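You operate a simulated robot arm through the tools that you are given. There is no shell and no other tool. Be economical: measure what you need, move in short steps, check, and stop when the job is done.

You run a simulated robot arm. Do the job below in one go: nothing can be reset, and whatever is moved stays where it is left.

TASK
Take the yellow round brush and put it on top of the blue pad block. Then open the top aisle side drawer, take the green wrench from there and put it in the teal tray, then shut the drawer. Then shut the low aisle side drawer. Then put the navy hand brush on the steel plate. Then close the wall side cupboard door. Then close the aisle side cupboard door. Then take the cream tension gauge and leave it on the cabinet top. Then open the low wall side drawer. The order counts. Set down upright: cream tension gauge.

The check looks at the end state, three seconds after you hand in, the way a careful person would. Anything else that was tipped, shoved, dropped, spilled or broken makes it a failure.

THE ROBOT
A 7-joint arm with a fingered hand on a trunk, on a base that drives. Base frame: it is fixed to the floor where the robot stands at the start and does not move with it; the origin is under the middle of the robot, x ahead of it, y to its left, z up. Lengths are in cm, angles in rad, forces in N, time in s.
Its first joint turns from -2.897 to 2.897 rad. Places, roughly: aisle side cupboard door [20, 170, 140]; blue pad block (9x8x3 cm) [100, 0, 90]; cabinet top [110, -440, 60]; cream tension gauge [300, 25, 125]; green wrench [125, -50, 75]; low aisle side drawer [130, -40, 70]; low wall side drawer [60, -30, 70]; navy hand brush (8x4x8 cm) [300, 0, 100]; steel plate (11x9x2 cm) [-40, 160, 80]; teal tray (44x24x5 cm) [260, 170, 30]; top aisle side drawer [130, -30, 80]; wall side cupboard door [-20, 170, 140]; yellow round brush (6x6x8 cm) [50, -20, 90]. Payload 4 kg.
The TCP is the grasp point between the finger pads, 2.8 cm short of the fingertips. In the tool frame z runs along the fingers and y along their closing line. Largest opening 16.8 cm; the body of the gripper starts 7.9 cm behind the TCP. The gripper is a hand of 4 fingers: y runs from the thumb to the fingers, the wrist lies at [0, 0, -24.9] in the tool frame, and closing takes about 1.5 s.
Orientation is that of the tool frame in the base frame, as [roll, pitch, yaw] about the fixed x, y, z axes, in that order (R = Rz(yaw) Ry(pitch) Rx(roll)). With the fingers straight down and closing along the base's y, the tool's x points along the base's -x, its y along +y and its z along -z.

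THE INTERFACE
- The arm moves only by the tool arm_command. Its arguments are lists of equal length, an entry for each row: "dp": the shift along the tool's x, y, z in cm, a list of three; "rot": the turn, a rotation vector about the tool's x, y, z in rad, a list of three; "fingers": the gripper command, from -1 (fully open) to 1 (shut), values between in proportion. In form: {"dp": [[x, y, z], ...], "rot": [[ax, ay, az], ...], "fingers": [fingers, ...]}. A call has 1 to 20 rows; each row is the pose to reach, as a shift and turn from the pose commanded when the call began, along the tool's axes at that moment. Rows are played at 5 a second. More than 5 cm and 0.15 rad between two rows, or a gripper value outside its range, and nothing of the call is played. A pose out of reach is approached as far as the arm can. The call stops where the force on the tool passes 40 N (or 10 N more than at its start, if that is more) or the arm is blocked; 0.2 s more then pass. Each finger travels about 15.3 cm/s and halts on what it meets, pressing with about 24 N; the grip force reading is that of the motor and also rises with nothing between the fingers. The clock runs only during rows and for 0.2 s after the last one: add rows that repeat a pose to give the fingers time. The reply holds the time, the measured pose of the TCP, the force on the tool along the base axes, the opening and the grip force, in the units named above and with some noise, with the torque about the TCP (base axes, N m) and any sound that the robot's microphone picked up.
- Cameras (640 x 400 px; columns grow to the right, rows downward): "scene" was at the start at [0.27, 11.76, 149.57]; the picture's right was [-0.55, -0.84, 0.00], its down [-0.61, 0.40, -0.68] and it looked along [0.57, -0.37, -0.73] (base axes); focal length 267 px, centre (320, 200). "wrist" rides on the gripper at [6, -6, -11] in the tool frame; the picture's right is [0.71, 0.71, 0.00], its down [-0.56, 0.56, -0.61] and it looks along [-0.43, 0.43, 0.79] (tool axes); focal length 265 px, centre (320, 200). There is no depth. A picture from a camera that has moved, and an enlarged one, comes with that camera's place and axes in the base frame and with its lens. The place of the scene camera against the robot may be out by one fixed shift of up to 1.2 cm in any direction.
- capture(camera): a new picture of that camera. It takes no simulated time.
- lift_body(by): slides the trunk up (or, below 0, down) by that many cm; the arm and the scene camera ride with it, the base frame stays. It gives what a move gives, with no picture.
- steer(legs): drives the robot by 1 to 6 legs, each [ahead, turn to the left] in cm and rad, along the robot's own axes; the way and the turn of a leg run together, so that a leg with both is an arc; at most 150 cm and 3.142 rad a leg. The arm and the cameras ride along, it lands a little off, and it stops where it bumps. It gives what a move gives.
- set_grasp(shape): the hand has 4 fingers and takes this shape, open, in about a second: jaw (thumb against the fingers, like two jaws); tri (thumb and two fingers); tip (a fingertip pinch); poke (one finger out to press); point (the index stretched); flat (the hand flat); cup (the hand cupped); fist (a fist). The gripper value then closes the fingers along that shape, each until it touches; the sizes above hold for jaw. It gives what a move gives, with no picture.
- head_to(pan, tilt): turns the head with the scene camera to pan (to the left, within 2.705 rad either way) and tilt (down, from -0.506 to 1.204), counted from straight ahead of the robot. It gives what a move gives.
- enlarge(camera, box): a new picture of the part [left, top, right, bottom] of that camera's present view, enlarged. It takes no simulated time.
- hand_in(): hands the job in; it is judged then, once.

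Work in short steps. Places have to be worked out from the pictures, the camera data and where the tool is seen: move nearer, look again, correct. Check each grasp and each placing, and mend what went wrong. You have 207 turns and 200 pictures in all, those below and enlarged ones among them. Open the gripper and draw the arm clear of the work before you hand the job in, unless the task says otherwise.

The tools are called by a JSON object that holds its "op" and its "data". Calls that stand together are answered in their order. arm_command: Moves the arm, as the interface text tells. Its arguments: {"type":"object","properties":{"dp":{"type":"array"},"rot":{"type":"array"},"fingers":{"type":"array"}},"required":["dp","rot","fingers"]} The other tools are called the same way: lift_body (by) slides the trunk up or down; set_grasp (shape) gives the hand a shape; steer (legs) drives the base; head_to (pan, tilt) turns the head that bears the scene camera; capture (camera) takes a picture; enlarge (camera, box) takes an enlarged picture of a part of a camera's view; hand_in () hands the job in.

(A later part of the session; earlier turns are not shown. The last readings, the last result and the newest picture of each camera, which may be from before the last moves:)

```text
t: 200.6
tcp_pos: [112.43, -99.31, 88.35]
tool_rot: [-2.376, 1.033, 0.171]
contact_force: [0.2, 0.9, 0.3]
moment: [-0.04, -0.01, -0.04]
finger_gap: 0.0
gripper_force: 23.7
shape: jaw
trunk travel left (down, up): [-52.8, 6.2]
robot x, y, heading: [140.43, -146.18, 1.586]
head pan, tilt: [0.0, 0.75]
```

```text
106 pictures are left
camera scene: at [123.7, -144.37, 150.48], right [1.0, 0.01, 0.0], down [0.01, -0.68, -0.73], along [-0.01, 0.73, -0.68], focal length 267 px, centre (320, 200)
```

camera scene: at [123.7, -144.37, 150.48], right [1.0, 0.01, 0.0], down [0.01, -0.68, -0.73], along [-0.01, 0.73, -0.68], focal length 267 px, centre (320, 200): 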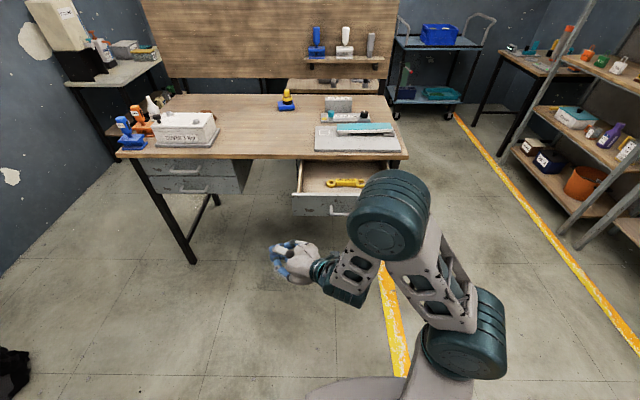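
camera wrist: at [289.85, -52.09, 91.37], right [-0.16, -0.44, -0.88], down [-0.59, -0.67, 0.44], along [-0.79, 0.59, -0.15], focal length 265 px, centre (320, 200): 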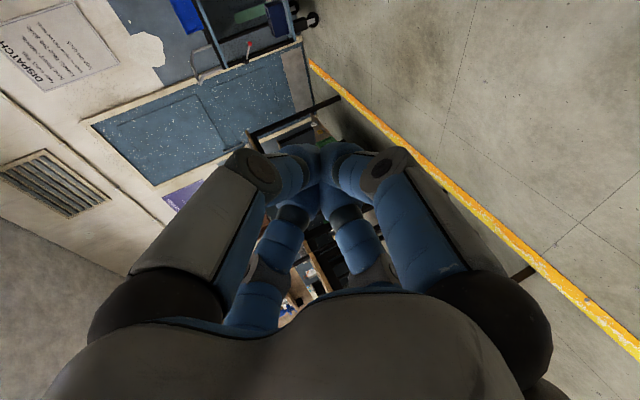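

I'll straighten the arm so the closed fingers point ahead in front of the robot.

{"op": "arm_command", "data": {"dp": [[2.1, -2.8, -2.3], [4.2, -5.6, -4.5], [6.3, -8.4, -6.8], [8.5, -11.1, -9], [10.6, -13.9, -11.3], [12.7, -16.7, -13.5], [14.8, -19.5, -15.8]], "rot": [[0.11, 0.046, 0.047], [0.221, 0.091, 0.095], [0.331, 0.137, 0.142], [0.442, 0.183, 0.19], [0.552, 0.229, 0.237], [0.663, 0.274, 0.285], [0.773, 0.32, 0.332]], "fingers": [1, 1, 1, 1, 1, 1, 1]}}

{"op": "capture", "data": {"camera": "scene"}}

{"op": "capture", "data": {"camera": "wrist"}}

```text
t: 202.2
tcp_pos: [140.78, -91.35, 88.23]
tool_rot: [-2.376, 1.034, -0.733]
contact_force: [-0.5, -0.2, 1.5]
moment: [0.0, 0.02, -0.01]
finger_gap: 0.01
gripper_force: 24.0
shape: jaw
trunk travel left (down, up): [-52.8, 6.2]
robot x, y, heading: [140.59, -145.99, 1.583]
head pan, tilt: [0.0, 0.75]
```

```text
105 pictures are left
camera scene: at [123.7, -144.36, 150.48], right [1.0, 0.01, 0.0], down [0.01, -0.68, -0.73], along [-0.01, 0.73, -0.68], focal length 267 px, centre (320, 200)
```

scene: 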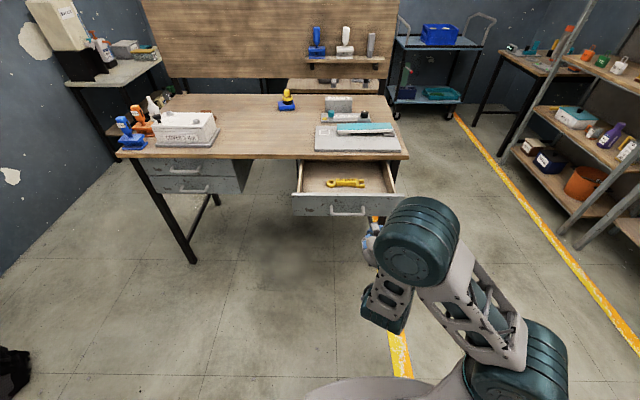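

```text
104 pictures are left
camera wrist: at [148.58, -102.79, 89.22], right [-0.38, -0.34, -0.86], down [-0.73, -0.46, 0.51], along [-0.56, 0.82, -0.07], focal length 265 px, centre (320, 200)
```

wrist: 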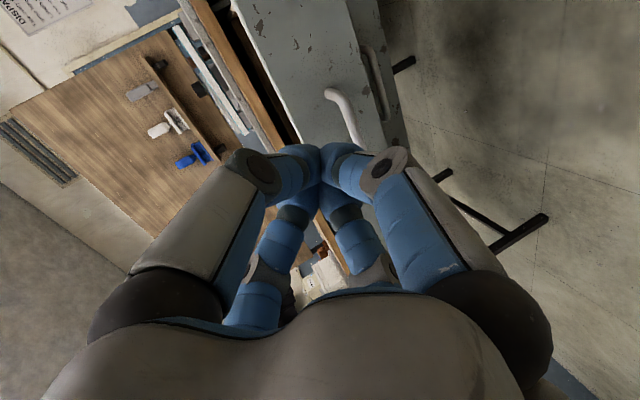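

Fingers now point ahead and slightly down. I'll lower to z≈82 and shift right of the handle (x≈145.5) to push on the drawer face.

{"op": "arm_command", "data": {"dp": [[3.6, -1, 1.1], [7.1, -2.1, 2.3], [7.1, -2.1, 2.3]], "rot": [[0, 0, 0], [0, 0, 0], [0, 0, 0]], "fingers": [1, 1, 1]}}

{"op": "steer", "data": {"legs": [[13, 0]]}}

{"op": "capture", "data": {"camera": "wrist"}}

{"op": "enlarge", "data": {"camera": "scene", "box": [260, 140, 460, 280]}}

```text
t: 203.0
tcp_pos: [145.26, -91.26, 82.01]
tool_rot: [-2.377, 1.033, -0.731]
contact_force: [0.2, 0.2, -0.8]
moment: [0.03, -0.01, -0.01]
finger_gap: 0.0
gripper_force: 24.2
shape: jaw
trunk travel left (down, up): [-52.8, 6.2]
robot x, y, heading: [140.82, -146.11, 1.588]
head pan, tilt: [0.0, 0.75]
```

```text
t: 204.3
tcp_pos: [144.9, -78.1, 82.11]
tool_rot: [-2.376, 1.031, -0.729]
contact_force: [0.1, -1.4, -0.6]
moment: [0.01, 0.01, -0.03]
finger_gap: 0.03
gripper_force: 23.8
shape: jaw
trunk travel left (down, up): [-52.8, 6.2]
robot x, y, heading: [140.35, -133.14, 1.587]
head pan, tilt: [0.0, 0.75]
```

```text
103 pictures are left
camera wrist: at [152.73, -89.47, 83.01], right [-0.38, -0.34, -0.86], down [-0.73, -0.46, 0.51], along [-0.57, 0.82, -0.07], focal length 265 px, centre (320, 200)
```

wrist: 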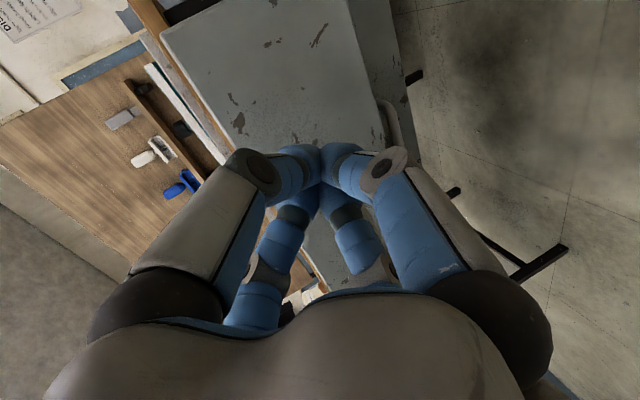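

```text
2.86 times, centred on (360, 210) of scene
camera zoom: at [123.51, -131.24, 150.48], right [1.0, 0.02, 0.0], down [0.01, -0.68, -0.73], along [-0.01, 0.73, -0.68], focal length 764 px, centre (206, 171)
```

zoom: 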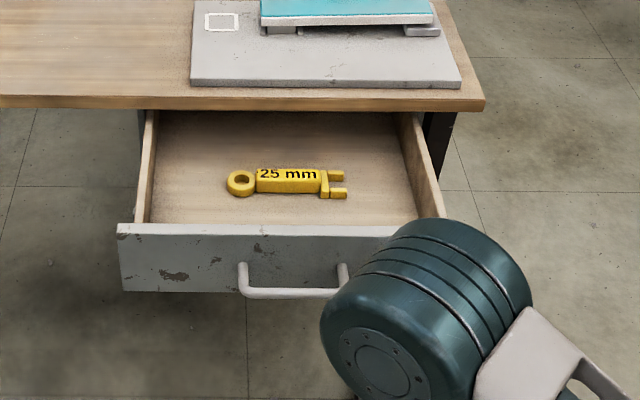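

The fingertips are about 4 cm from the face, right of the handle. Pushing slowly with the arm.

{"op": "arm_command", "data": {"dp": [[-0.5, -0.2, 1.4], [-1, -0.4, 2.8], [-1.5, -0.6, 4.2], [-2.1, -0.8, 5.6], [-2.6, -1, 7], [-3.1, -1.2, 8.4], [-3.6, -1.5, 9.8], [-4.1, -1.7, 11.1], [-4.6, -1.9, 12.5], [-5.1, -2.1, 13.9]], "rot": [[0, 0, 0], [0, 0, 0], [0, 0, 0], [0, 0, 0], [0, 0, 0], [0, 0, 0], [0, 0, 0], [0, 0, 0], [0, 0, 0], [0, 0, 0]], "fingers": [1, 1, 1, 1, 1, 1, 1, 1, 1, 1]}}

{"op": "capture", "data": {"camera": "scene"}}

```text
t: 206.5
tcp_pos: [144.95, -63.07, 82.04]
tool_rot: [-2.374, 1.032, -0.729]
contact_force: [0.6, -2.1, -0.5]
moment: [-0.01, 0.0, -0.05]
finger_gap: 0.0
gripper_force: 24.3
shape: jaw
trunk travel left (down, up): [-52.8, 6.2]
robot x, y, heading: [140.48, -133.25, 1.585]
head pan, tilt: [0.0, 0.75]
```

```text
101 pictures are left
camera scene: at [123.51, -131.26, 150.48], right [1.0, 0.01, 0.0], down [0.01, -0.68, -0.73], along [-0.01, 0.73, -0.68], focal length 267 px, centre (320, 200)
```

scene: 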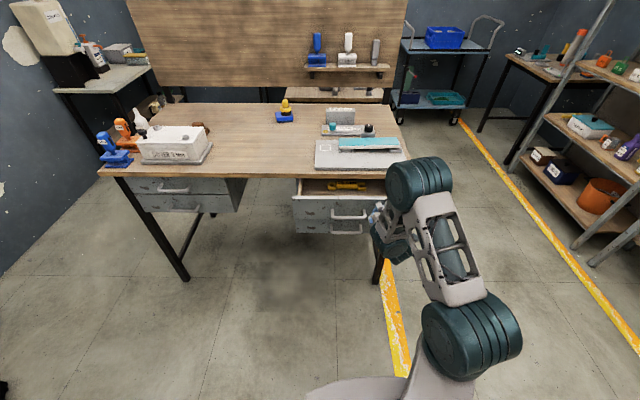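

The drawer slides in. Continuing the push to fully shut.

{"op": "arm_command", "data": {"dp": [[-0.5, -0.2, 1.4], [-1, -0.4, 2.8], [-1.5, -0.6, 4.2], [-2.1, -0.8, 5.6], [-2.6, -1, 7], [-3.1, -1.2, 8.4], [-3.6, -1.5, 9.8], [-4.1, -1.7, 11.1], [-4.6, -1.9, 12.5], [-5.1, -2.1, 13.9], [-5.5, -2.2, 15]], "rot": [[0, 0, 0], [0, 0, 0], [0, 0, 0], [0, 0, 0], [0, 0, 0], [0, 0, 0], [0, 0, 0], [0, 0, 0], [0, 0, 0], [0, 0, 0], [0, 0, 0]], "fingers": [1, 1, 1, 1, 1, 1, 1, 1, 1, 1, 1]}}

{"op": "enlarge", "data": {"camera": "scene", "box": [260, 140, 460, 280]}}

```text
t: 208.7
tcp_pos: [144.84, -48.99, 81.36]
tool_rot: [-2.404, 1.017, -0.752]
contact_force: [-0.8, -15.1, 3.6]
moment: [0.09, -0.02, -0.01]
finger_gap: 0.02
gripper_force: 24.1
shape: jaw
trunk travel left (down, up): [-52.8, 6.2]
robot x, y, heading: [140.41, -133.74, 1.587]
head pan, tilt: [0.0, 0.75]
stopped in row 11: the force on the tool passed its limit (the readings are from after the stop); the commanded pose is now the measured one
```

```text
2.86 times, centred on (360, 210) of scene
camera zoom: at [123.52, -131.53, 150.5], right [1.0, 0.01, 0.0], down [0.01, -0.68, -0.73], along [-0.01, 0.73, -0.68], focal length 764 px, centre (206, 171)
```

zoom: 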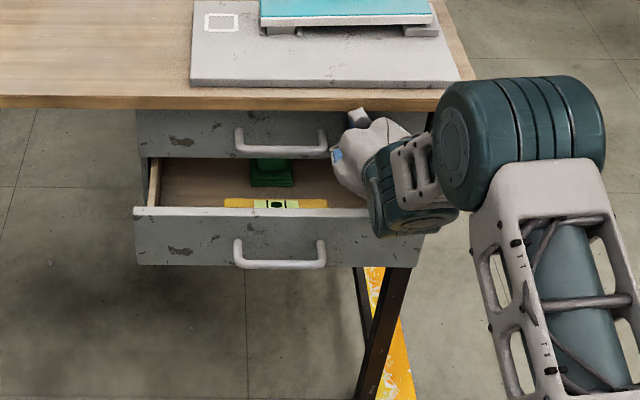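

The top drawer is shut, with firm resistance at the closed position. I'll withdraw, lower 11 cm and push the low drawer the same way.

{"op": "arm_command", "data": {"dp": [[1.7, 0.7, -4.6], [3.4, 1.4, -9.3], [5.1, 2.1, -13.9], [6.2, 2.5, -16.7], [9, 3.7, -15.5], [12, 4.9, -14.2], [15.6, 6.4, -12.6], [15.6, 6.4, -12.6]], "rot": [[0, 0, 0], [0, 0, 0], [0, 0, 0], [0, 0, 0], [0, 0, 0], [0, 0, 0], [0, 0, 0], [0, 0, 0]], "fingers": [1, 1, 1, 1, 1, 1, 1, 1]}}

{"op": "enlarge", "data": {"camera": "scene", "box": [260, 140, 460, 280]}}

{"op": "capture", "data": {"camera": "wrist"}}

```text
refused: row 2 steps farther than a row can; nothing moved
```

```text
2.86 times, centred on (360, 210) of scene
camera zoom: at [123.52, -131.53, 150.5], right [1.0, 0.01, 0.0], down [0.01, -0.68, -0.73], along [-0.01, 0.73, -0.68], focal length 764 px, centre (206, 171)
```

zoom: 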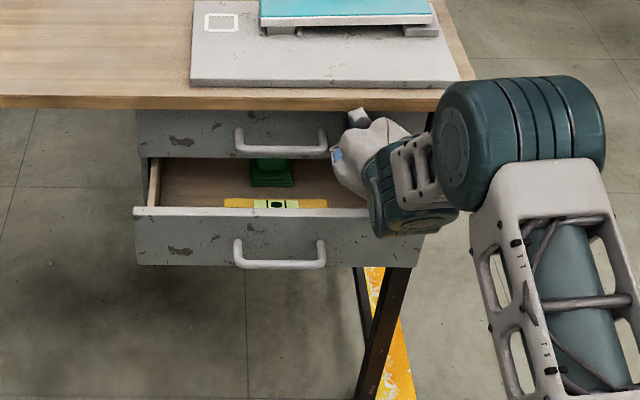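

```text
98 pictures are left
camera wrist: at [152.79, -60.34, 82.55], right [-0.38, -0.36, -0.85], down [-0.73, -0.45, 0.52], along [-0.57, 0.82, -0.09], focal length 265 px, centre (320, 200)
```

wrist: 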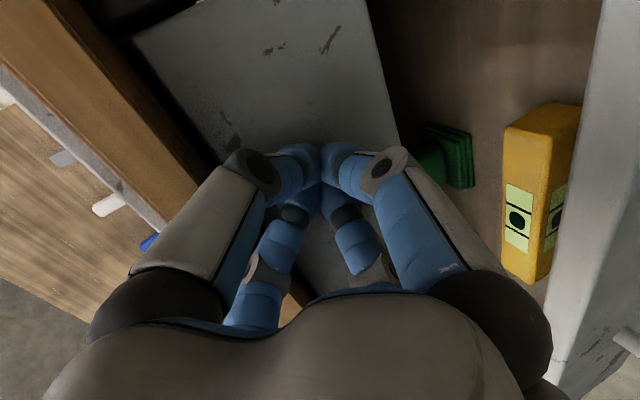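

Row too long; I'll repeat with smaller steps.

{"op": "arm_command", "data": {"dp": [[1.5, 0.6, -4], [3, 1.2, -8], [4.5, 1.8, -12], [6.2, 2.5, -16.2], [9, 3.7, -15.3], [12, 4.9, -14.2], [15.6, 6.4, -12.6], [15.6, 6.4, -12.6]], "rot": [[0, 0, 0], [0, 0, 0], [0, 0, 0], [0, 0, 0], [0, 0, 0], [0, 0, 0], [0, 0, 0], [0, 0, 0]], "fingers": [1, 1, 1, 1, 1, 1, 1, 1]}}

{"op": "enlarge", "data": {"camera": "scene", "box": [260, 140, 460, 280]}}

{"op": "capture", "data": {"camera": "wrist"}}

```text
t: 210.5
tcp_pos: [145.08, -66.71, 70.59]
tool_rot: [-2.401, 1.017, -0.751]
contact_force: [0.5, 0.2, -0.6]
moment: [0.01, 0.02, 0.03]
finger_gap: 0.0
gripper_force: 24.6
shape: jaw
trunk travel left (down, up): [-52.8, 6.2]
robot x, y, heading: [140.18, -133.01, 1.585]
head pan, tilt: [0.0, 0.75]
```

```text
2.86 times, centred on (360, 210) of scene
camera zoom: at [123.51, -131.26, 150.48], right [1.0, 0.01, 0.0], down [0.01, -0.68, -0.73], along [-0.01, 0.73, -0.68], focal length 764 px, centre (206, 171)
```

zoom: 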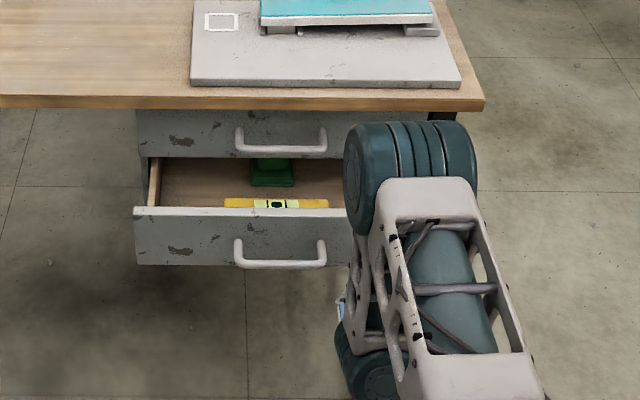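

```text
96 pictures are left
camera wrist: at [152.91, -78.08, 71.78], right [-0.38, -0.36, -0.85], down [-0.73, -0.45, 0.52], along [-0.57, 0.82, -0.09], focal length 265 px, centre (320, 200)
```

wrist: 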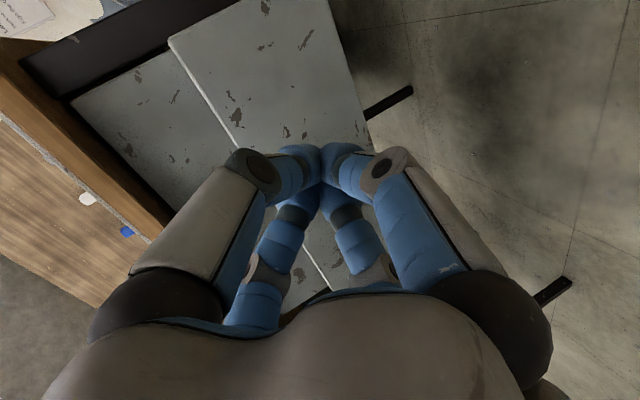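

The fingertips face the low drawer's front panel. Pushing it shut.

{"op": "arm_command", "data": {"dp": [[-0.7, -0.3, 1.9], [-1.4, -0.6, 3.7], [-2, -0.8, 5.6], [-2.7, -1.1, 7.4], [-3.4, -1.4, 9.3], [-4.1, -1.7, 11.1], [-4.8, -1.9, 13], [-5.5, -2.2, 14.9], [-6.1, -2.5, 16.7], [-6.5, -2.7, 17.8], [-6.9, -2.8, 18.7]], "rot": [[0, 0, 0], [0, 0, 0], [0, 0, 0], [0, 0, 0], [0, 0, 0], [0, 0, 0], [0, 0, 0], [0, 0, 0], [0, 0, 0], [0, 0, 0], [0, 0, 0]], "fingers": [1, 1, 1, 1, 1, 1, 1, 1, 1, 1, 1]}}

{"op": "enlarge", "data": {"camera": "scene", "box": [260, 140, 460, 280]}}

```text
t: 212.7
tcp_pos: [144.97, -48.97, 69.46]
tool_rot: [-2.429, 1.005, -0.772]
contact_force: [-0.5, -15.9, 0.9]
moment: [-0.08, 0.0, 0.0]
finger_gap: 0.0
gripper_force: 24.3
shape: jaw
trunk travel left (down, up): [-52.8, 6.2]
robot x, y, heading: [140.05, -133.47, 1.591]
head pan, tilt: [0.0, 0.75]
stopped in row 10: the force on the tool passed its limit (the readings are from after the stop); the commanded pose is now the measured one
```

```text
2.86 times, centred on (360, 210) of scene
camera zoom: at [123.52, -131.58, 150.49], right [1.0, 0.01, 0.0], down [0.01, -0.68, -0.73], along [-0.01, 0.73, -0.68], focal length 764 px, centre (206, 171)
```

zoom: 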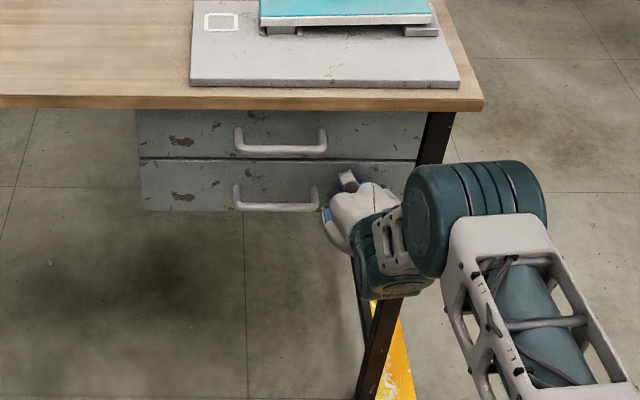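

Both aisle side drawers are shut. Withdrawing, raising, and turning the hand back down.

{"op": "arm_command", "data": {"dp": [[1.5, 0.6, -4], [3, 1.2, -8], [4.5, 1.8, -12], [6.2, 2.5, -16.2]], "rot": [[0, 0, 0], [0, 0, 0], [0, 0, 0], [0, 0, 0]], "fingers": [1, 1, 1, 1]}}

{"op": "arm_command", "data": {"dp": [[-2, -0.9, -1.2], [-5, -2.2, -2.7], [-8, -3.5, -4.2], [-11, -4.8, -5.7], [-14, -6.1, -7.2], [-17, -7.3, -8.5], [-20, -8.5, -9.7], [-23, -9.7, -11], [-25, -10.5, -12]], "rot": [[-0.05, 0.12, 0], [-0.1, 0.241, 0], [-0.151, 0.362, 0], [-0.201, 0.483, 0], [-0.252, 0.603, 0], [-0.302, 0.724, 0], [-0.352, 0.845, 0], [-0.403, 0.965, 0], [-0.453, 1.086, 0]], "fingers": [1, 1, 0.6, 0.3, 0, 0, 0, 0, 0]}}

{"op": "capture", "data": {"camera": "scene"}}

```text
t: 213.7
tcp_pos: [145.0, -66.17, 69.91]
tool_rot: [-2.42, 1.009, -0.762]
contact_force: [0.2, -0.4, 0.4]
moment: [0.0, 0.01, 0.02]
finger_gap: 0.0
gripper_force: 23.8
shape: jaw
trunk travel left (down, up): [-52.8, 6.2]
robot x, y, heading: [140.18, -133.08, 1.584]
head pan, tilt: [0.0, 0.75]
```

```text
t: 215.7
tcp_pos: [145.25, -66.14, 99.6]
tool_rot: [3.132, -0.018, -1.173]
contact_force: [-0.2, 0.5, -0.4]
moment: [-0.01, 0.0, 0.02]
finger_gap: 8.38
gripper_force: 0.2
shape: jaw
trunk travel left (down, up): [-52.8, 6.2]
robot x, y, heading: [140.64, -133.18, 1.585]
head pan, tilt: [0.0, 0.75]
```

```text
94 pictures are left
camera scene: at [123.5, -131.3, 150.48], right [1.0, 0.01, 0.0], down [0.01, -0.68, -0.73], along [-0.01, 0.73, -0.68], focal length 267 px, centre (320, 200)
```

scene: 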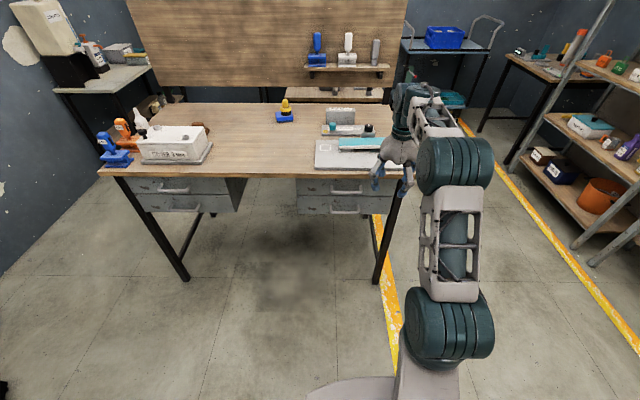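

Next is the navy hand brush on the aisle shelf near (300,0). I'll tuck the arm and drive up the aisle to face it.

{"op": "arm_command", "data": {"dp": [[3.7, 2.5, -2], [7.4, 5, -4], [11.1, 7.5, -6], [14.8, 10, -8], [18.5, 12.4, -10], [22, 14.7, -12]], "rot": [[0, 0, 0], [0, 0, 0], [0, 0, 0], [0, 0, 0], [0, 0, 0], [0, 0, 0]], "fingers": [0, 0, 0, 0, 0, 0]}}

{"op": "steer", "data": {"legs": [[0, -1.585], [82, 0], [0, 1.57]]}}

{"op": "steer", "data": {"legs": [[125, 0], [0, -1.57]]}}

{"op": "head_to", "data": {"pan": 0.0, "tilt": 0.45}}

{"op": "capture", "data": {"camera": "scene"}}

```text
t: 217.1
tcp_pos: [140.09, -92.15, 111.78]
tool_rot: [3.131, -0.014, -1.175]
contact_force: [0.2, -0.1, 0.6]
moment: [-0.03, -0.04, -0.02]
finger_gap: 8.36
gripper_force: 0.1
shape: jaw
trunk travel left (down, up): [-52.8, 6.2]
robot x, y, heading: [140.18, -133.17, 1.58]
head pan, tilt: [0.0, 0.75]
```

```text
t: 228.9
tcp_pos: [220.65, -88.5, 111.83]
tool_rot: [3.13, -0.015, -1.167]
contact_force: [-0.2, -0.5, 0.5]
moment: [0.0, -0.01, -0.01]
finger_gap: 8.35
gripper_force: 0.0
shape: jaw
trunk travel left (down, up): [-52.8, 6.2]
robot x, y, heading: [221.19, -129.53, 1.594]
head pan, tilt: [0.0, 0.75]
```

```text
t: 239.1
tcp_pos: [261.58, -3.39, 112.0]
tool_rot: [3.133, -0.016, -2.739]
contact_force: [0.4, 0.1, -0.6]
moment: [-0.01, 0.01, -0.03]
finger_gap: 8.37
gripper_force: 0.0
shape: jaw
trunk travel left (down, up): [-52.8, 6.2]
robot x, y, heading: [220.43, -3.88, 0.018]
head pan, tilt: [0.0, 0.75]
```

```text
t: 239.9
tcp_pos: [261.53, -3.34, 111.92]
tool_rot: [3.132, -0.015, -2.74]
contact_force: [0.4, -0.2, -0.6]
moment: [-0.01, -0.02, 0.03]
finger_gap: 8.36
gripper_force: 0.0
shape: jaw
trunk travel left (down, up): [-52.8, 6.2]
robot x, y, heading: [220.62, -3.69, 0.019]
head pan, tilt: [0.0, 0.45]
```

```text
93 pictures are left
camera scene: at [222.88, 12.52, 153.12], right [0.02, -1.0, 0.0], down [-0.44, -0.01, -0.9], along [0.9, 0.02, -0.44], focal length 267 px, centre (320, 200)
```

scene: 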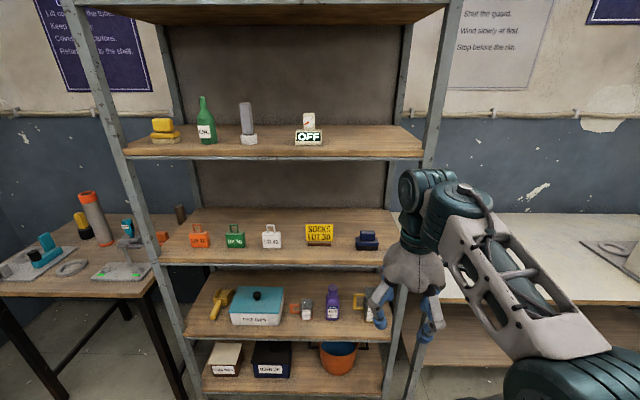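

The shelf is in view. I'll enlarge the navy brush and the likely gauge.

{"op": "enlarge", "data": {"camera": "scene", "box": [220, 80, 420, 270]}}

```text
2.11 times, centred on (320, 175) of scene
camera zoom: at [222.88, 12.52, 153.12], right [0.02, -1.0, 0.0], down [-0.44, -0.01, -0.9], along [0.9, 0.02, -0.44], focal length 563 px, centre (320, 253)
```

zoom: 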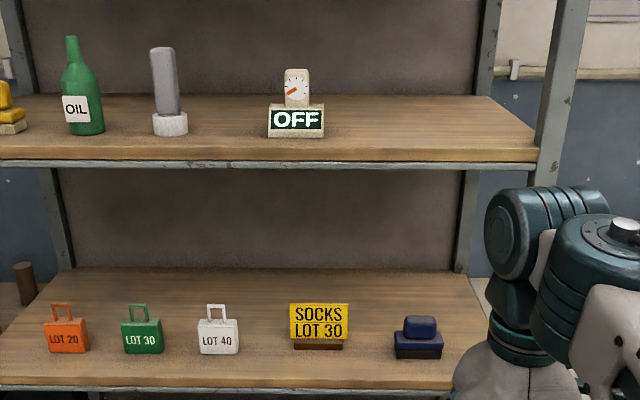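

The navy brush (8 wide along y, about 4 deep) sits at about (301,-2,99) with a board about 33 cm above it. A two-finger pinch across y would suit it. I'll try the "tip" shape and view it.

{"op": "set_grasp", "data": {"shape": "tip"}}

{"op": "capture", "data": {"camera": "wrist"}}

{"op": "enlarge", "data": {"camera": "scene", "box": [340, 160, 480, 360]}}

```text
t: 240.8
tcp_pos: [261.52, -3.28, 111.94]
tool_rot: [3.133, -0.017, -2.74]
contact_force: [-0.9, -0.7, 0.4]
moment: [-0.01, -0.01, -0.01]
finger_gap: 16.8
gripper_force: 0.0
shape: tip
trunk travel left (down, up): [-52.8, 6.2]
robot x, y, heading: [220.24, -3.51, 0.017]
head pan, tilt: [0.0, 0.45]
```

```text
91 pictures are left
camera wrist: at [258.53, -11.26, 122.86], right [-0.93, 0.38, 0.02], down [0.31, 0.73, 0.61], along [0.22, 0.57, -0.79], focal length 265 px, centre (320, 200)
```

wrist: 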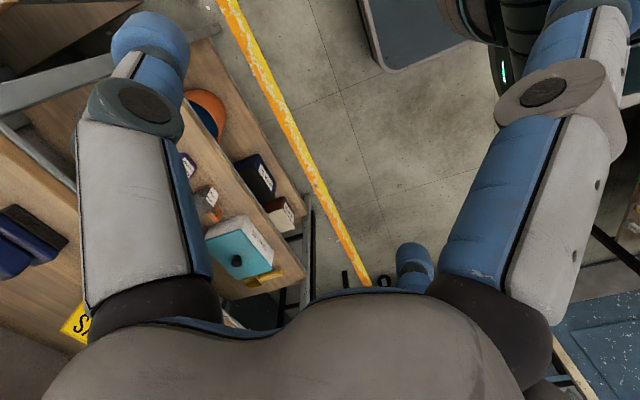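

```text
2.00 times, centred on (410, 260) of scene
camera zoom: at [222.88, 12.52, 153.13], right [0.02, -1.0, 0.0], down [-0.44, -0.01, -0.9], along [0.9, 0.02, -0.44], focal length 535 px, centre (140, 80)
```

zoom: 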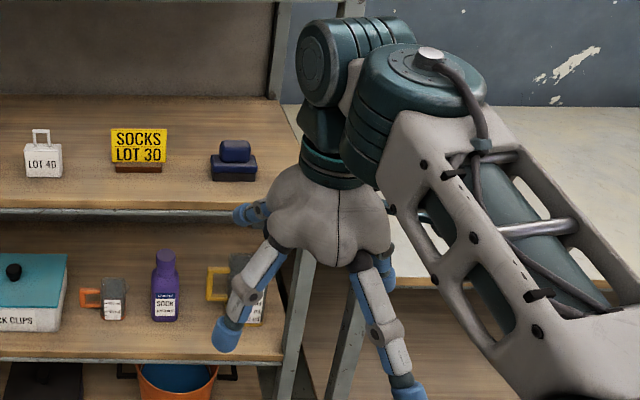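

In "tip" only the thumb and the opposite finger pinch along tool y, with the other two splayed away. That fits. I'll align tool y with base y and tilt the hand 30° forward.

{"op": "arm_command", "data": {"dp": [[0, 0, 0], [0, 0, 0], [0, 0, 0]], "rot": [[0, 0, 0.133], [0, 0, 0.266], [0, 0, 0.4]], "fingers": [-0.5, -0.5, -0.5]}}

{"op": "arm_command", "data": {"dp": [[-1, 0, 0], [-2, 0, 0], [-3, 0, 0], [-4, 0, 0], [-4, 0, 0]], "rot": [[0, -0.131, 0], [0, -0.262, 0], [0, -0.393, 0], [0, -0.524, 0], [0, -0.524, 0]], "fingers": [-0.4, -0.3, -0.2, -0.2, -0.2]}}

{"op": "capture", "data": {"camera": "wrist"}}

{"op": "capture", "data": {"camera": "scene"}}

```text
t: 241.6
tcp_pos: [261.63, -3.23, 111.95]
tool_rot: [3.14, -0.018, 3.139]
contact_force: [0.3, 0.9, 0.1]
moment: [-0.03, -0.03, 0.02]
finger_gap: 12.62
gripper_force: 0.1
shape: tip
trunk travel left (down, up): [-52.8, 6.2]
robot x, y, heading: [220.73, -3.86, 0.022]
head pan, tilt: [0.0, 0.45]
```

```text
t: 242.8
tcp_pos: [265.49, -3.32, 111.78]
tool_rot: [3.139, 0.507, -3.14]
contact_force: [0.2, -0.1, 1.1]
moment: [0.01, 0.02, -0.01]
finger_gap: 10.14
gripper_force: 0.0
shape: tip
trunk travel left (down, up): [-52.8, 6.2]
robot x, y, heading: [220.51, -3.35, 0.021]
head pan, tilt: [0.0, 0.45]
```

```text
89 pictures are left
camera wrist: at [254.92, -9.42, 118.42], right [-0.62, 0.71, -0.34], down [0.19, 0.56, 0.81], along [0.76, 0.44, -0.48], focal length 265 px, centre (320, 200)
```

wrist: 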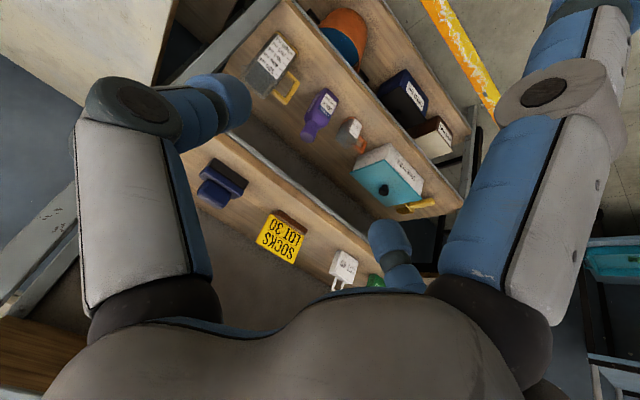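

```text
88 pictures are left
camera scene: at [222.87, 12.53, 153.13], right [0.02, -1.0, 0.0], down [-0.44, -0.01, -0.9], along [0.9, 0.02, -0.44], focal length 267 px, centre (320, 200)
```

scene: 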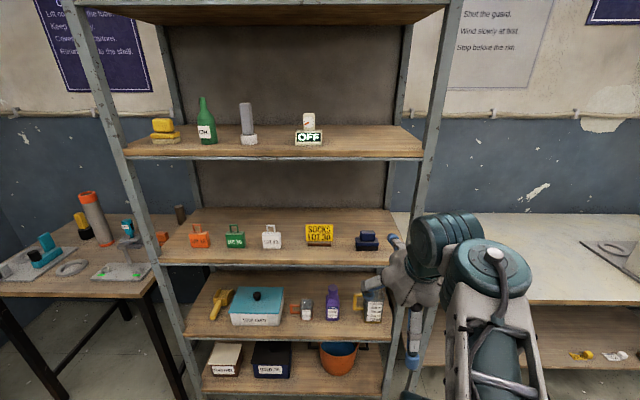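

The navy brush is at about (302,-2.7), its base on the board at z≈96.5. I'll tilt a little more (40°), drive 10 cm closer and move to a pre-grasp pose.

{"op": "arm_command", "data": {"dp": [[0, 0.3, 0], [0, 0.6, 0]], "rot": [[0, -0.1, 0], [0, -0.19, 0]], "fingers": [-0.25, -0.25]}}

{"op": "steer", "data": {"legs": [[10, 0]]}}

{"op": "capture", "data": {"camera": "wrist"}}

```text
t: 243.4
tcp_pos: [265.5, -2.68, 111.81]
tool_rot: [3.14, 0.696, 3.141]
contact_force: [0.2, 0.5, 0.2]
moment: [0.03, 0.02, -0.03]
finger_gap: 10.44
gripper_force: 0.0
shape: tip
trunk travel left (down, up): [-52.8, 6.2]
robot x, y, heading: [220.13, -3.07, 0.025]
head pan, tilt: [0.0, 0.45]
```

```text
t: 244.5
tcp_pos: [275.49, -2.5, 111.81]
tool_rot: [3.14, 0.695, -3.142]
contact_force: [-0.7, 0.0, 0.5]
moment: [0.02, 0.0, 0.01]
finger_gap: 10.45
gripper_force: 0.1
shape: tip
trunk travel left (down, up): [-52.8, 6.2]
robot x, y, heading: [230.93, -3.72, 0.02]
head pan, tilt: [0.0, 0.45]
```

```text
87 pictures are left
camera wrist: at [263.81, -8.61, 116.29], right [-0.54, 0.71, -0.45], down [0.03, 0.56, 0.83], along [0.84, 0.44, -0.33], focal length 265 px, centre (320, 200)
```

wrist: 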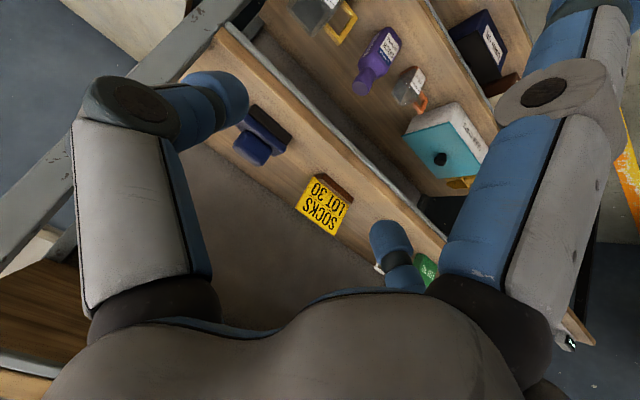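

Closer look needed: moving to a pre-pose in front of the brush.

{"op": "arm_command", "data": {"dp": [[-2.5, 0, 3], [-5, 0, 6], [-7.5, 0, 9], [-10, 0, 12.2], [-10, 0, 12.2]], "rot": [[0, 0, 0], [0, 0, 0], [0, 0, 0], [0, 0, 0], [0, 0, 0]], "fingers": [-0.25, -0.25, -0.25, -0.25, -0.25]}}

{"op": "capture", "data": {"camera": "wrist"}}

{"op": "enlarge", "data": {"camera": "scene", "box": [280, 160, 480, 320]}}

```text
t: 245.7
tcp_pos: [290.96, -2.58, 108.69]
tool_rot: [3.139, 0.696, -3.141]
contact_force: [-0.1, -0.7, 0.0]
moment: [-0.01, 0.01, 0.0]
finger_gap: 10.44
gripper_force: 0.1
shape: tip
trunk travel left (down, up): [-52.8, 6.2]
robot x, y, heading: [230.58, -3.58, 0.024]
head pan, tilt: [0.0, 0.45]
```

```text
86 pictures are left
camera wrist: at [279.3, -8.54, 113.18], right [-0.54, 0.71, -0.45], down [0.03, 0.56, 0.83], along [0.84, 0.44, -0.33], focal length 265 px, centre (320, 200)
```

wrist: 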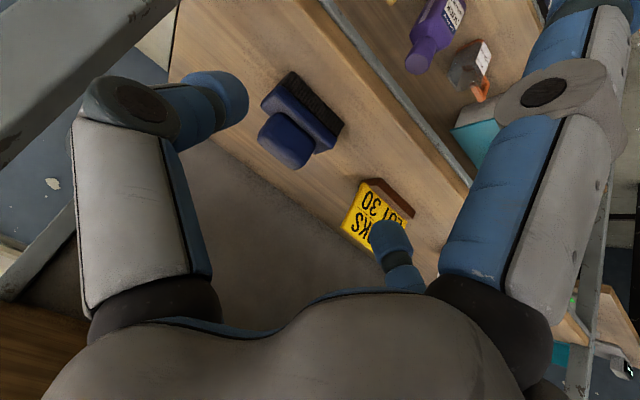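

```text
2.50 times, centred on (380, 240) of scene
camera zoom: at [232.81, 12.71, 153.13], right [0.02, -1.0, 0.0], down [-0.44, -0.01, -0.9], along [0.9, 0.02, -0.44], focal length 668 px, centre (170, 100)
```

zoom: 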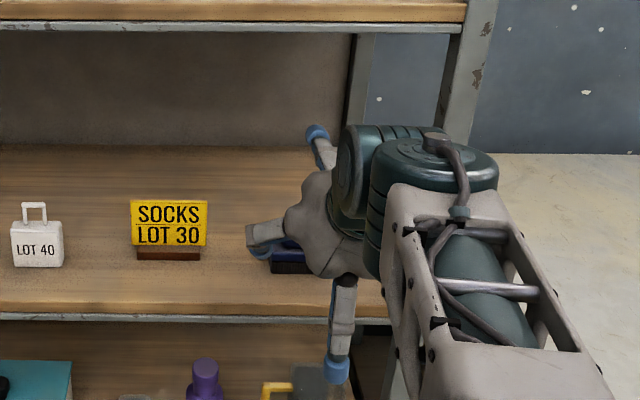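

In this shape the lower splayed finger would hit the shelf edge. I'll back off, return to "jaw", reduce the tilt to about 30° and turn the fingers to an X so the pairs clamp the front and back faces.

{"op": "arm_command", "data": {"dp": [[0, 0, -4], [0, 0, -8], [0, 0, -8]], "rot": [[0, 0.06, 0], [0, 0.15, 0], [0, 0.17, 0]], "fingers": [-0.25, -0.25, -0.25]}}

{"op": "set_grasp", "data": {"shape": "jaw"}}

{"op": "arm_command", "data": {"dp": [[0, 0, 0], [0, 0, 0], [0, 0, 0], [0, 0, 0], [0, 0, 0], [0, 0, 0], [0, 0, 0]], "rot": [[0, 0, -0.131], [0, 0, -0.262], [0, 0, -0.393], [0, 0, -0.524], [0, 0, -0.655], [0, 0, -0.785], [0, 0, -0.785]], "fingers": [0, 0, 0.1, 0.1, 0.1, 0.1, 0.1]}}

{"op": "capture", "data": {"camera": "wrist"}}

```text
t: 246.5
tcp_pos: [285.92, -2.5, 114.98]
tool_rot: [3.139, 0.527, 3.141]
contact_force: [-0.1, 0.1, -0.2]
moment: [0.02, -0.02, 0.0]
finger_gap: 10.43
gripper_force: 0.1
shape: tip
trunk travel left (down, up): [-52.8, 6.2]
robot x, y, heading: [230.29, -3.68, 0.017]
head pan, tilt: [0.0, 0.45]
```

```text
t: 247.4
tcp_pos: [285.91, -2.46, 114.9]
tool_rot: [3.141, 0.525, 3.142]
contact_force: [0.5, -0.1, 0.3]
moment: [-0.01, 0.02, 0.0]
finger_gap: 16.76
gripper_force: 0.1
shape: jaw
trunk travel left (down, up): [-52.8, 6.2]
robot x, y, heading: [229.99, -3.86, 0.015]
head pan, tilt: [0.0, 0.45]
```

```text
t: 249.0
tcp_pos: [285.74, -2.56, 115.01]
tool_rot: [-2.753, 0.363, -2.283]
contact_force: [0.9, -0.7, -0.9]
moment: [0.05, 0.0, -0.02]
finger_gap: 7.62
gripper_force: 0.1
shape: jaw
trunk travel left (down, up): [-52.8, 6.2]
robot x, y, heading: [230.12, -3.48, 0.02]
head pan, tilt: [0.0, 0.45]
```

```text
84 pictures are left
camera wrist: at [280.32, -11.11, 124.42], right [-0.86, 0.0, -0.5], down [-0.31, 0.79, 0.53], along [0.39, 0.62, -0.68], focal length 265 px, centre (320, 200)
```

wrist: 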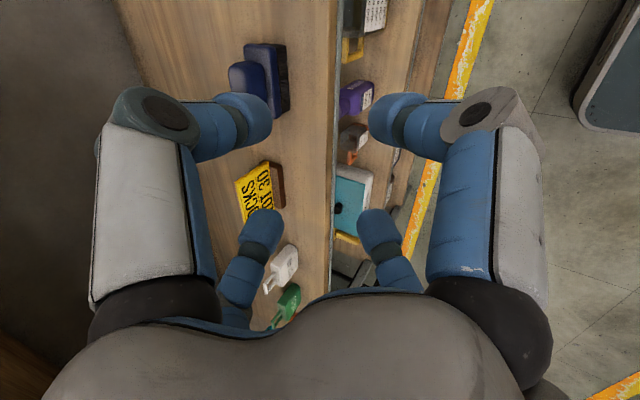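

The brush is centred at y -2.7 with its front face x≈300.5, and the board edge is at x≈294. I'll go slightly steeper in tilt (35°), open to about 12 cm, and approach low so I clear the board above.

{"op": "arm_command", "data": {"dp": [[0.4, 0.4, 4.3], [0.8, 0.8, 8.6], [-1, -1, 10.4], [-2.8, -2.9, 12.2], [-4.7, -4.8, 14.1], [-4.7, -4.8, 14.1]], "rot": [[0.03, -0.03, 0], [0.06, -0.06, 0], [0.06, -0.06, 0], [0.06, -0.06, 0], [0.06, -0.06, 0], [0.06, -0.06, 0]], "fingers": [-0.2, -0.4, -0.43, -0.43, -0.43, -0.43]}}

{"op": "capture", "data": {"camera": "wrist"}}

{"op": "enlarge", "data": {"camera": "scene", "box": [280, 120, 480, 300]}}

```text
t: 250.4
tcp_pos: [298.77, -2.78, 106.29]
tool_rot: [-2.683, 0.419, -2.256]
contact_force: [0.1, 0.4, -0.4]
moment: [0.0, -0.02, -0.01]
finger_gap: 11.98
gripper_force: 0.1
shape: jaw
trunk travel left (down, up): [-52.8, 6.2]
robot x, y, heading: [230.22, -3.75, 0.02]
head pan, tilt: [0.0, 0.45]
```

```text
83 pictures are left
camera wrist: at [292.44, -11.34, 115.24], right [-0.82, 0.0, -0.57], down [-0.35, 0.79, 0.5], along [0.45, 0.62, -0.65], focal length 265 px, centre (320, 200)
```

wrist: 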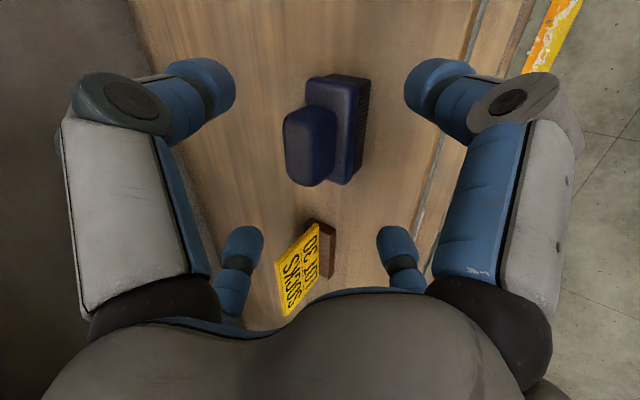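

```text
2.22 times, centred on (380, 210) of scene
camera zoom: at [232.81, 12.71, 153.13], right [0.02, -1.0, 0.0], down [-0.44, -0.01, -0.9], along [0.9, 0.02, -0.44], focal length 594 px, centre (187, 178)
```

zoom: 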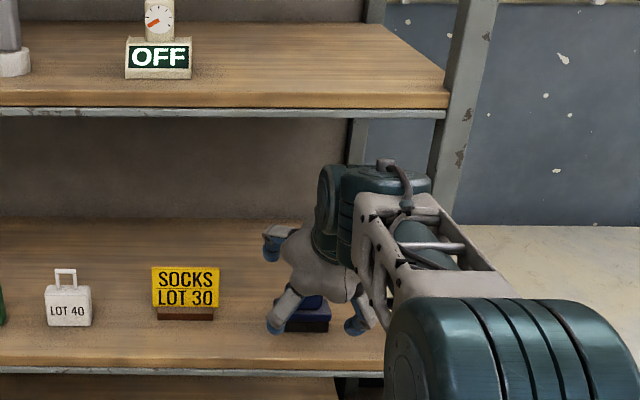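

The brush sits well between the finger pairs. Advancing along the finger axis.

{"op": "arm_command", "data": {"dp": [[0, 0, 1.5], [0, 0, 3], [0, 0, 4.2], [0, 0, 4.2]], "rot": [[0, 0, 0], [0, 0, 0], [0, 0, 0], [0, 0, 0]], "fingers": [-0.43, -0.43, -0.43, -0.43]}}

{"op": "capture", "data": {"camera": "wrist"}}

```text
t: 251.4
tcp_pos: [301.15, -2.59, 102.64]
tool_rot: [-2.684, 0.417, -2.257]
contact_force: [0.2, -0.1, 0.4]
moment: [-0.06, 0.04, 0.01]
finger_gap: 11.95
gripper_force: 0.1
shape: jaw
trunk travel left (down, up): [-52.8, 6.2]
robot x, y, heading: [230.61, -3.47, 0.019]
head pan, tilt: [0.0, 0.45]
```

```text
81 pictures are left
camera wrist: at [294.84, -11.17, 111.57], right [-0.82, 0.0, -0.57], down [-0.35, 0.79, 0.5], along [0.45, 0.62, -0.65], focal length 265 px, centre (320, 200)
```

wrist: 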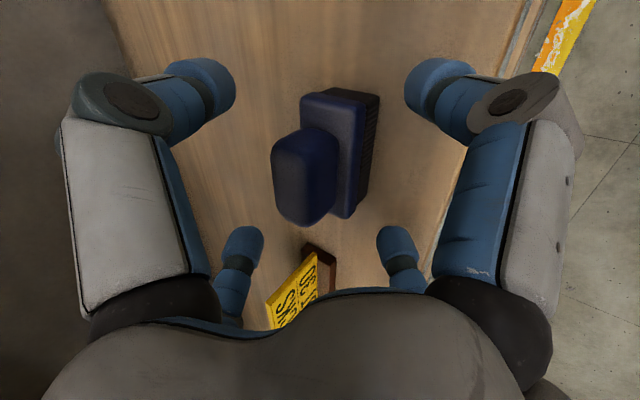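

Just a bit further, then closing slowly.

{"op": "arm_command", "data": {"dp": [[0, 0, 0.7], [0, 0, 0.7], [0, 0, 0.7], [0, 0, 0.7], [0, 0, 0.7], [0, 0, 0.7], [0, 0, 0.7], [0, 0, 0.7], [0, 0, 0.7], [0, 0, 0.7]], "rot": [[0, 0, 0], [0, 0, 0], [0, 0, 0], [0, 0, 0], [0, 0, 0], [0, 0, 0], [0, 0, 0], [0, 0, 0], [0, 0, 0], [0, 0, 0]], "fingers": [-0.43, -0.3, -0.15, 0, 0.15, 0.3, 0.45, 0.6, 0.7, 0.7]}}

{"op": "capture", "data": {"camera": "wrist"}}

```text
t: 253.6
tcp_pos: [301.52, -2.59, 102.15]
tool_rot: [-2.68, 0.42, -2.254]
contact_force: [0.3, 0.1, 10.1]
moment: [0.02, -0.28, 0.0]
finger_gap: 4.91
gripper_force: 23.9
shape: jaw
trunk travel left (down, up): [-52.8, 6.2]
robot x, y, heading: [230.04, -3.31, 0.022]
head pan, tilt: [0.0, 0.45]
```

```text
80 pictures are left
camera wrist: at [295.16, -11.13, 111.14], right [-0.82, 0.0, -0.58], down [-0.35, 0.79, 0.5], along [0.45, 0.62, -0.64], focal length 265 px, centre (320, 200)
```

wrist: 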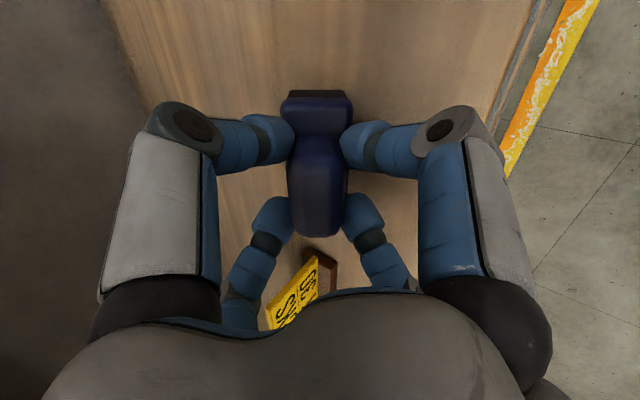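

As expected the brush has swivelled in line with the fingers and is held firmly. I'll lift 2.5 cm and reverse the base out.

{"op": "arm_command", "data": {"dp": [[-0.4, -0.4, -0.8], [-0.8, -0.8, -1.6], [-1.2, -1.2, -2.5], [-1.2, -1.2, -2.5]], "rot": [[0, 0, 0], [0, 0, 0], [0, 0, 0], [0, 0, 0]], "fingers": [0.7, 0.7, 0.7, 0.7]}}

{"op": "capture", "data": {"camera": "wrist"}}

{"op": "steer", "data": {"legs": [[-30, 0]]}}

{"op": "capture", "data": {"camera": "scene"}}

```text
t: 254.6
tcp_pos: [301.35, -2.44, 105.3]
tool_rot: [-2.684, 0.418, -2.257]
contact_force: [-0.1, 0.3, -1.0]
moment: [0.01, 0.03, 0.02]
finger_gap: 4.86
gripper_force: 24.1
shape: jaw
trunk travel left (down, up): [-52.8, 6.2]
robot x, y, heading: [230.37, -3.79, 0.021]
head pan, tilt: [0.0, 0.45]
```

```text
79 pictures are left
camera wrist: at [295.15, -11.09, 114.13], right [-0.82, 0.0, -0.57], down [-0.35, 0.79, 0.5], along [0.45, 0.62, -0.65], focal length 265 px, centre (320, 200)
```

wrist: 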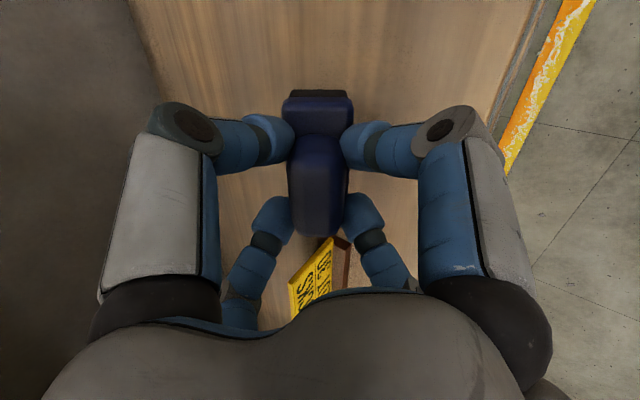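

```text
t: 256.7
tcp_pos: [271.2, -3.26, 105.22]
tool_rot: [-2.681, 0.419, -2.26]
contact_force: [0.5, -0.1, -1.4]
moment: [0.0, 0.03, -0.01]
finger_gap: 4.89
gripper_force: 24.1
shape: jaw
trunk travel left (down, up): [-52.8, 6.2]
robot x, y, heading: [199.99, -4.11, 0.018]
head pan, tilt: [0.0, 0.45]
```

```text
78 pictures are left
camera scene: at [202.57, 12.16, 153.13], right [0.02, -1.0, 0.0], down [-0.43, -0.01, -0.9], along [0.9, 0.01, -0.43], focal length 267 px, centre (320, 200)
```

scene: 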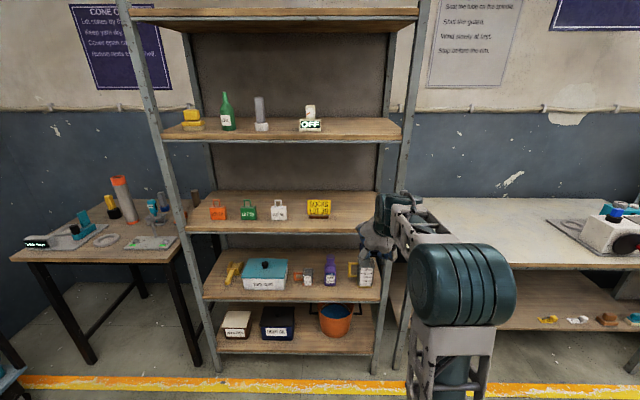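

The brush is secured and the shelf is undisturbed. I'll bring the hand vertical and closer to the body to see how the brush hangs.

{"op": "arm_command", "data": {"dp": [[2.4, 2.4, -3.4], [4.7, 4.7, -6.7], [7.1, 7.1, -10.1], [9.5, 9.5, -13.5], [11.8, 11.8, -16.8], [14.2, 14.2, -20.2]], "rot": [[-0.072, 0.072, 0], [-0.144, 0.144, 0], [-0.216, 0.216, 0], [-0.287, 0.287, 0], [-0.359, 0.359, 0], [-0.431, 0.431, 0]], "fingers": [0.7, 0.7, 0.7, 0.7, 0.7, 0.7]}}

{"op": "enlarge", "data": {"camera": "scene", "box": [300, 150, 500, 350]}}

{"op": "steer", "data": {"legs": [[0, -1.589], [88, 0], [0, -1.57]]}}

{"op": "capture", "data": {"camera": "scene"}}

```text
t: 258.1
tcp_pos: [243.09, -3.31, 109.92]
tool_rot: [3.139, 0.002, -2.358]
contact_force: [0.4, -0.4, -0.8]
moment: [0.03, 0.01, 0.01]
finger_gap: 4.87
gripper_force: 23.7
shape: jaw
trunk travel left (down, up): [-52.8, 6.2]
robot x, y, heading: [199.85, -3.65, 0.014]
head pan, tilt: [0.0, 0.45]
```

```text
2.00 times, centred on (400, 250) of scene
camera zoom: at [202.58, 12.11, 153.13], right [0.02, -1.0, 0.0], down [-0.43, -0.01, -0.9], along [0.9, 0.01, -0.44], focal length 535 px, centre (160, 100)
```

zoom: 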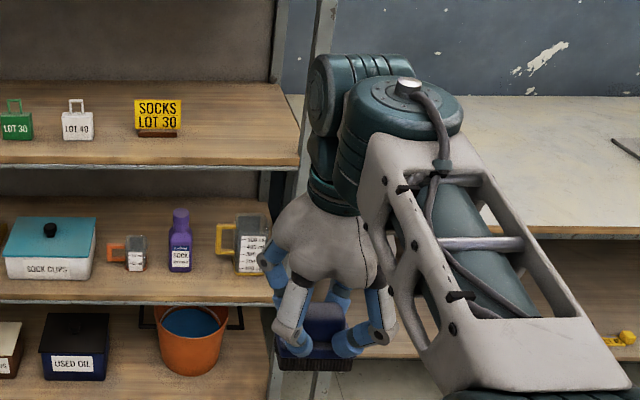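

```text
t: 270.4
tcp_pos: [157.32, -91.39, 110.05]
tool_rot: [3.141, 0.001, 0.741]
contact_force: [0.7, -0.3, -0.4]
moment: [-0.03, 0.02, 0.0]
finger_gap: 4.8
gripper_force: 23.7
shape: jaw
trunk travel left (down, up): [-52.8, 6.2]
robot x, y, heading: [200.28, -92.32, 3.115]
head pan, tilt: [0.0, 0.45]
```

```text
76 pictures are left
camera scene: at [196.43, -108.77, 153.13], right [0.02, 1.0, 0.0], down [0.44, -0.01, -0.9], along [-0.9, 0.02, -0.44], focal length 267 px, centre (320, 200)
```

scene: 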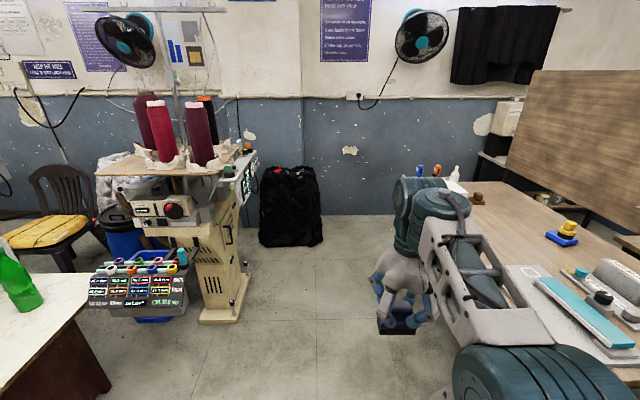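

The brush hangs level in the grip. The corridor is clear, so I'll drive along it to about (30,-90).

{"op": "steer", "data": {"legs": [[0, 0.02], [135, 0]]}}

{"op": "steer", "data": {"legs": [[35, 0], [0, -0.83]]}}

{"op": "capture", "data": {"camera": "scene"}}

```text
t: 277.5
tcp_pos: [23.67, -95.86, 109.95]
tool_rot: [-3.141, 0.001, 0.801]
contact_force: [0.2, 0.5, -0.9]
moment: [0.04, 0.02, 0.02]
finger_gap: 4.82
gripper_force: 23.6
shape: jaw
trunk travel left (down, up): [-52.8, 6.2]
robot x, y, heading: [66.75, -94.21, -3.106]
head pan, tilt: [0.0, 0.45]
```

```text
t: 281.9
tcp_pos: [1.82, -64.55, 109.97]
tool_rot: [-3.141, 0.002, -0.031]
contact_force: [-0.2, 0.3, -0.8]
moment: [0.0, -0.01, 0.02]
finger_gap: 4.79
gripper_force: 23.8
shape: jaw
trunk travel left (down, up): [-52.8, 6.2]
robot x, y, heading: [31.85, -95.42, 2.343]
head pan, tilt: [0.0, 0.45]
```

```text
75 pictures are left
camera scene: at [17.52, -104.72, 153.13], right [0.72, 0.7, 0.0], down [0.3, -0.31, -0.9], along [-0.63, 0.64, -0.44], focal length 267 px, centre (320, 200)
```

scene: 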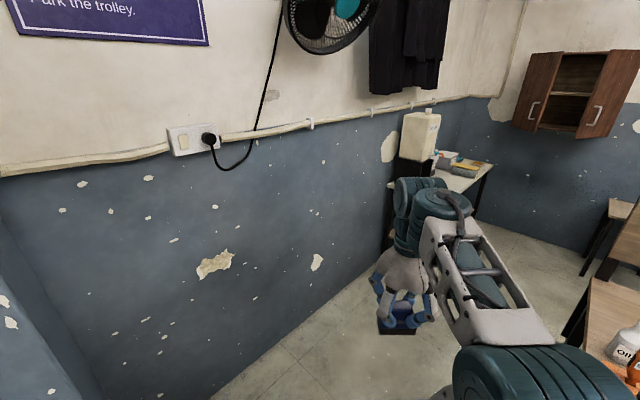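

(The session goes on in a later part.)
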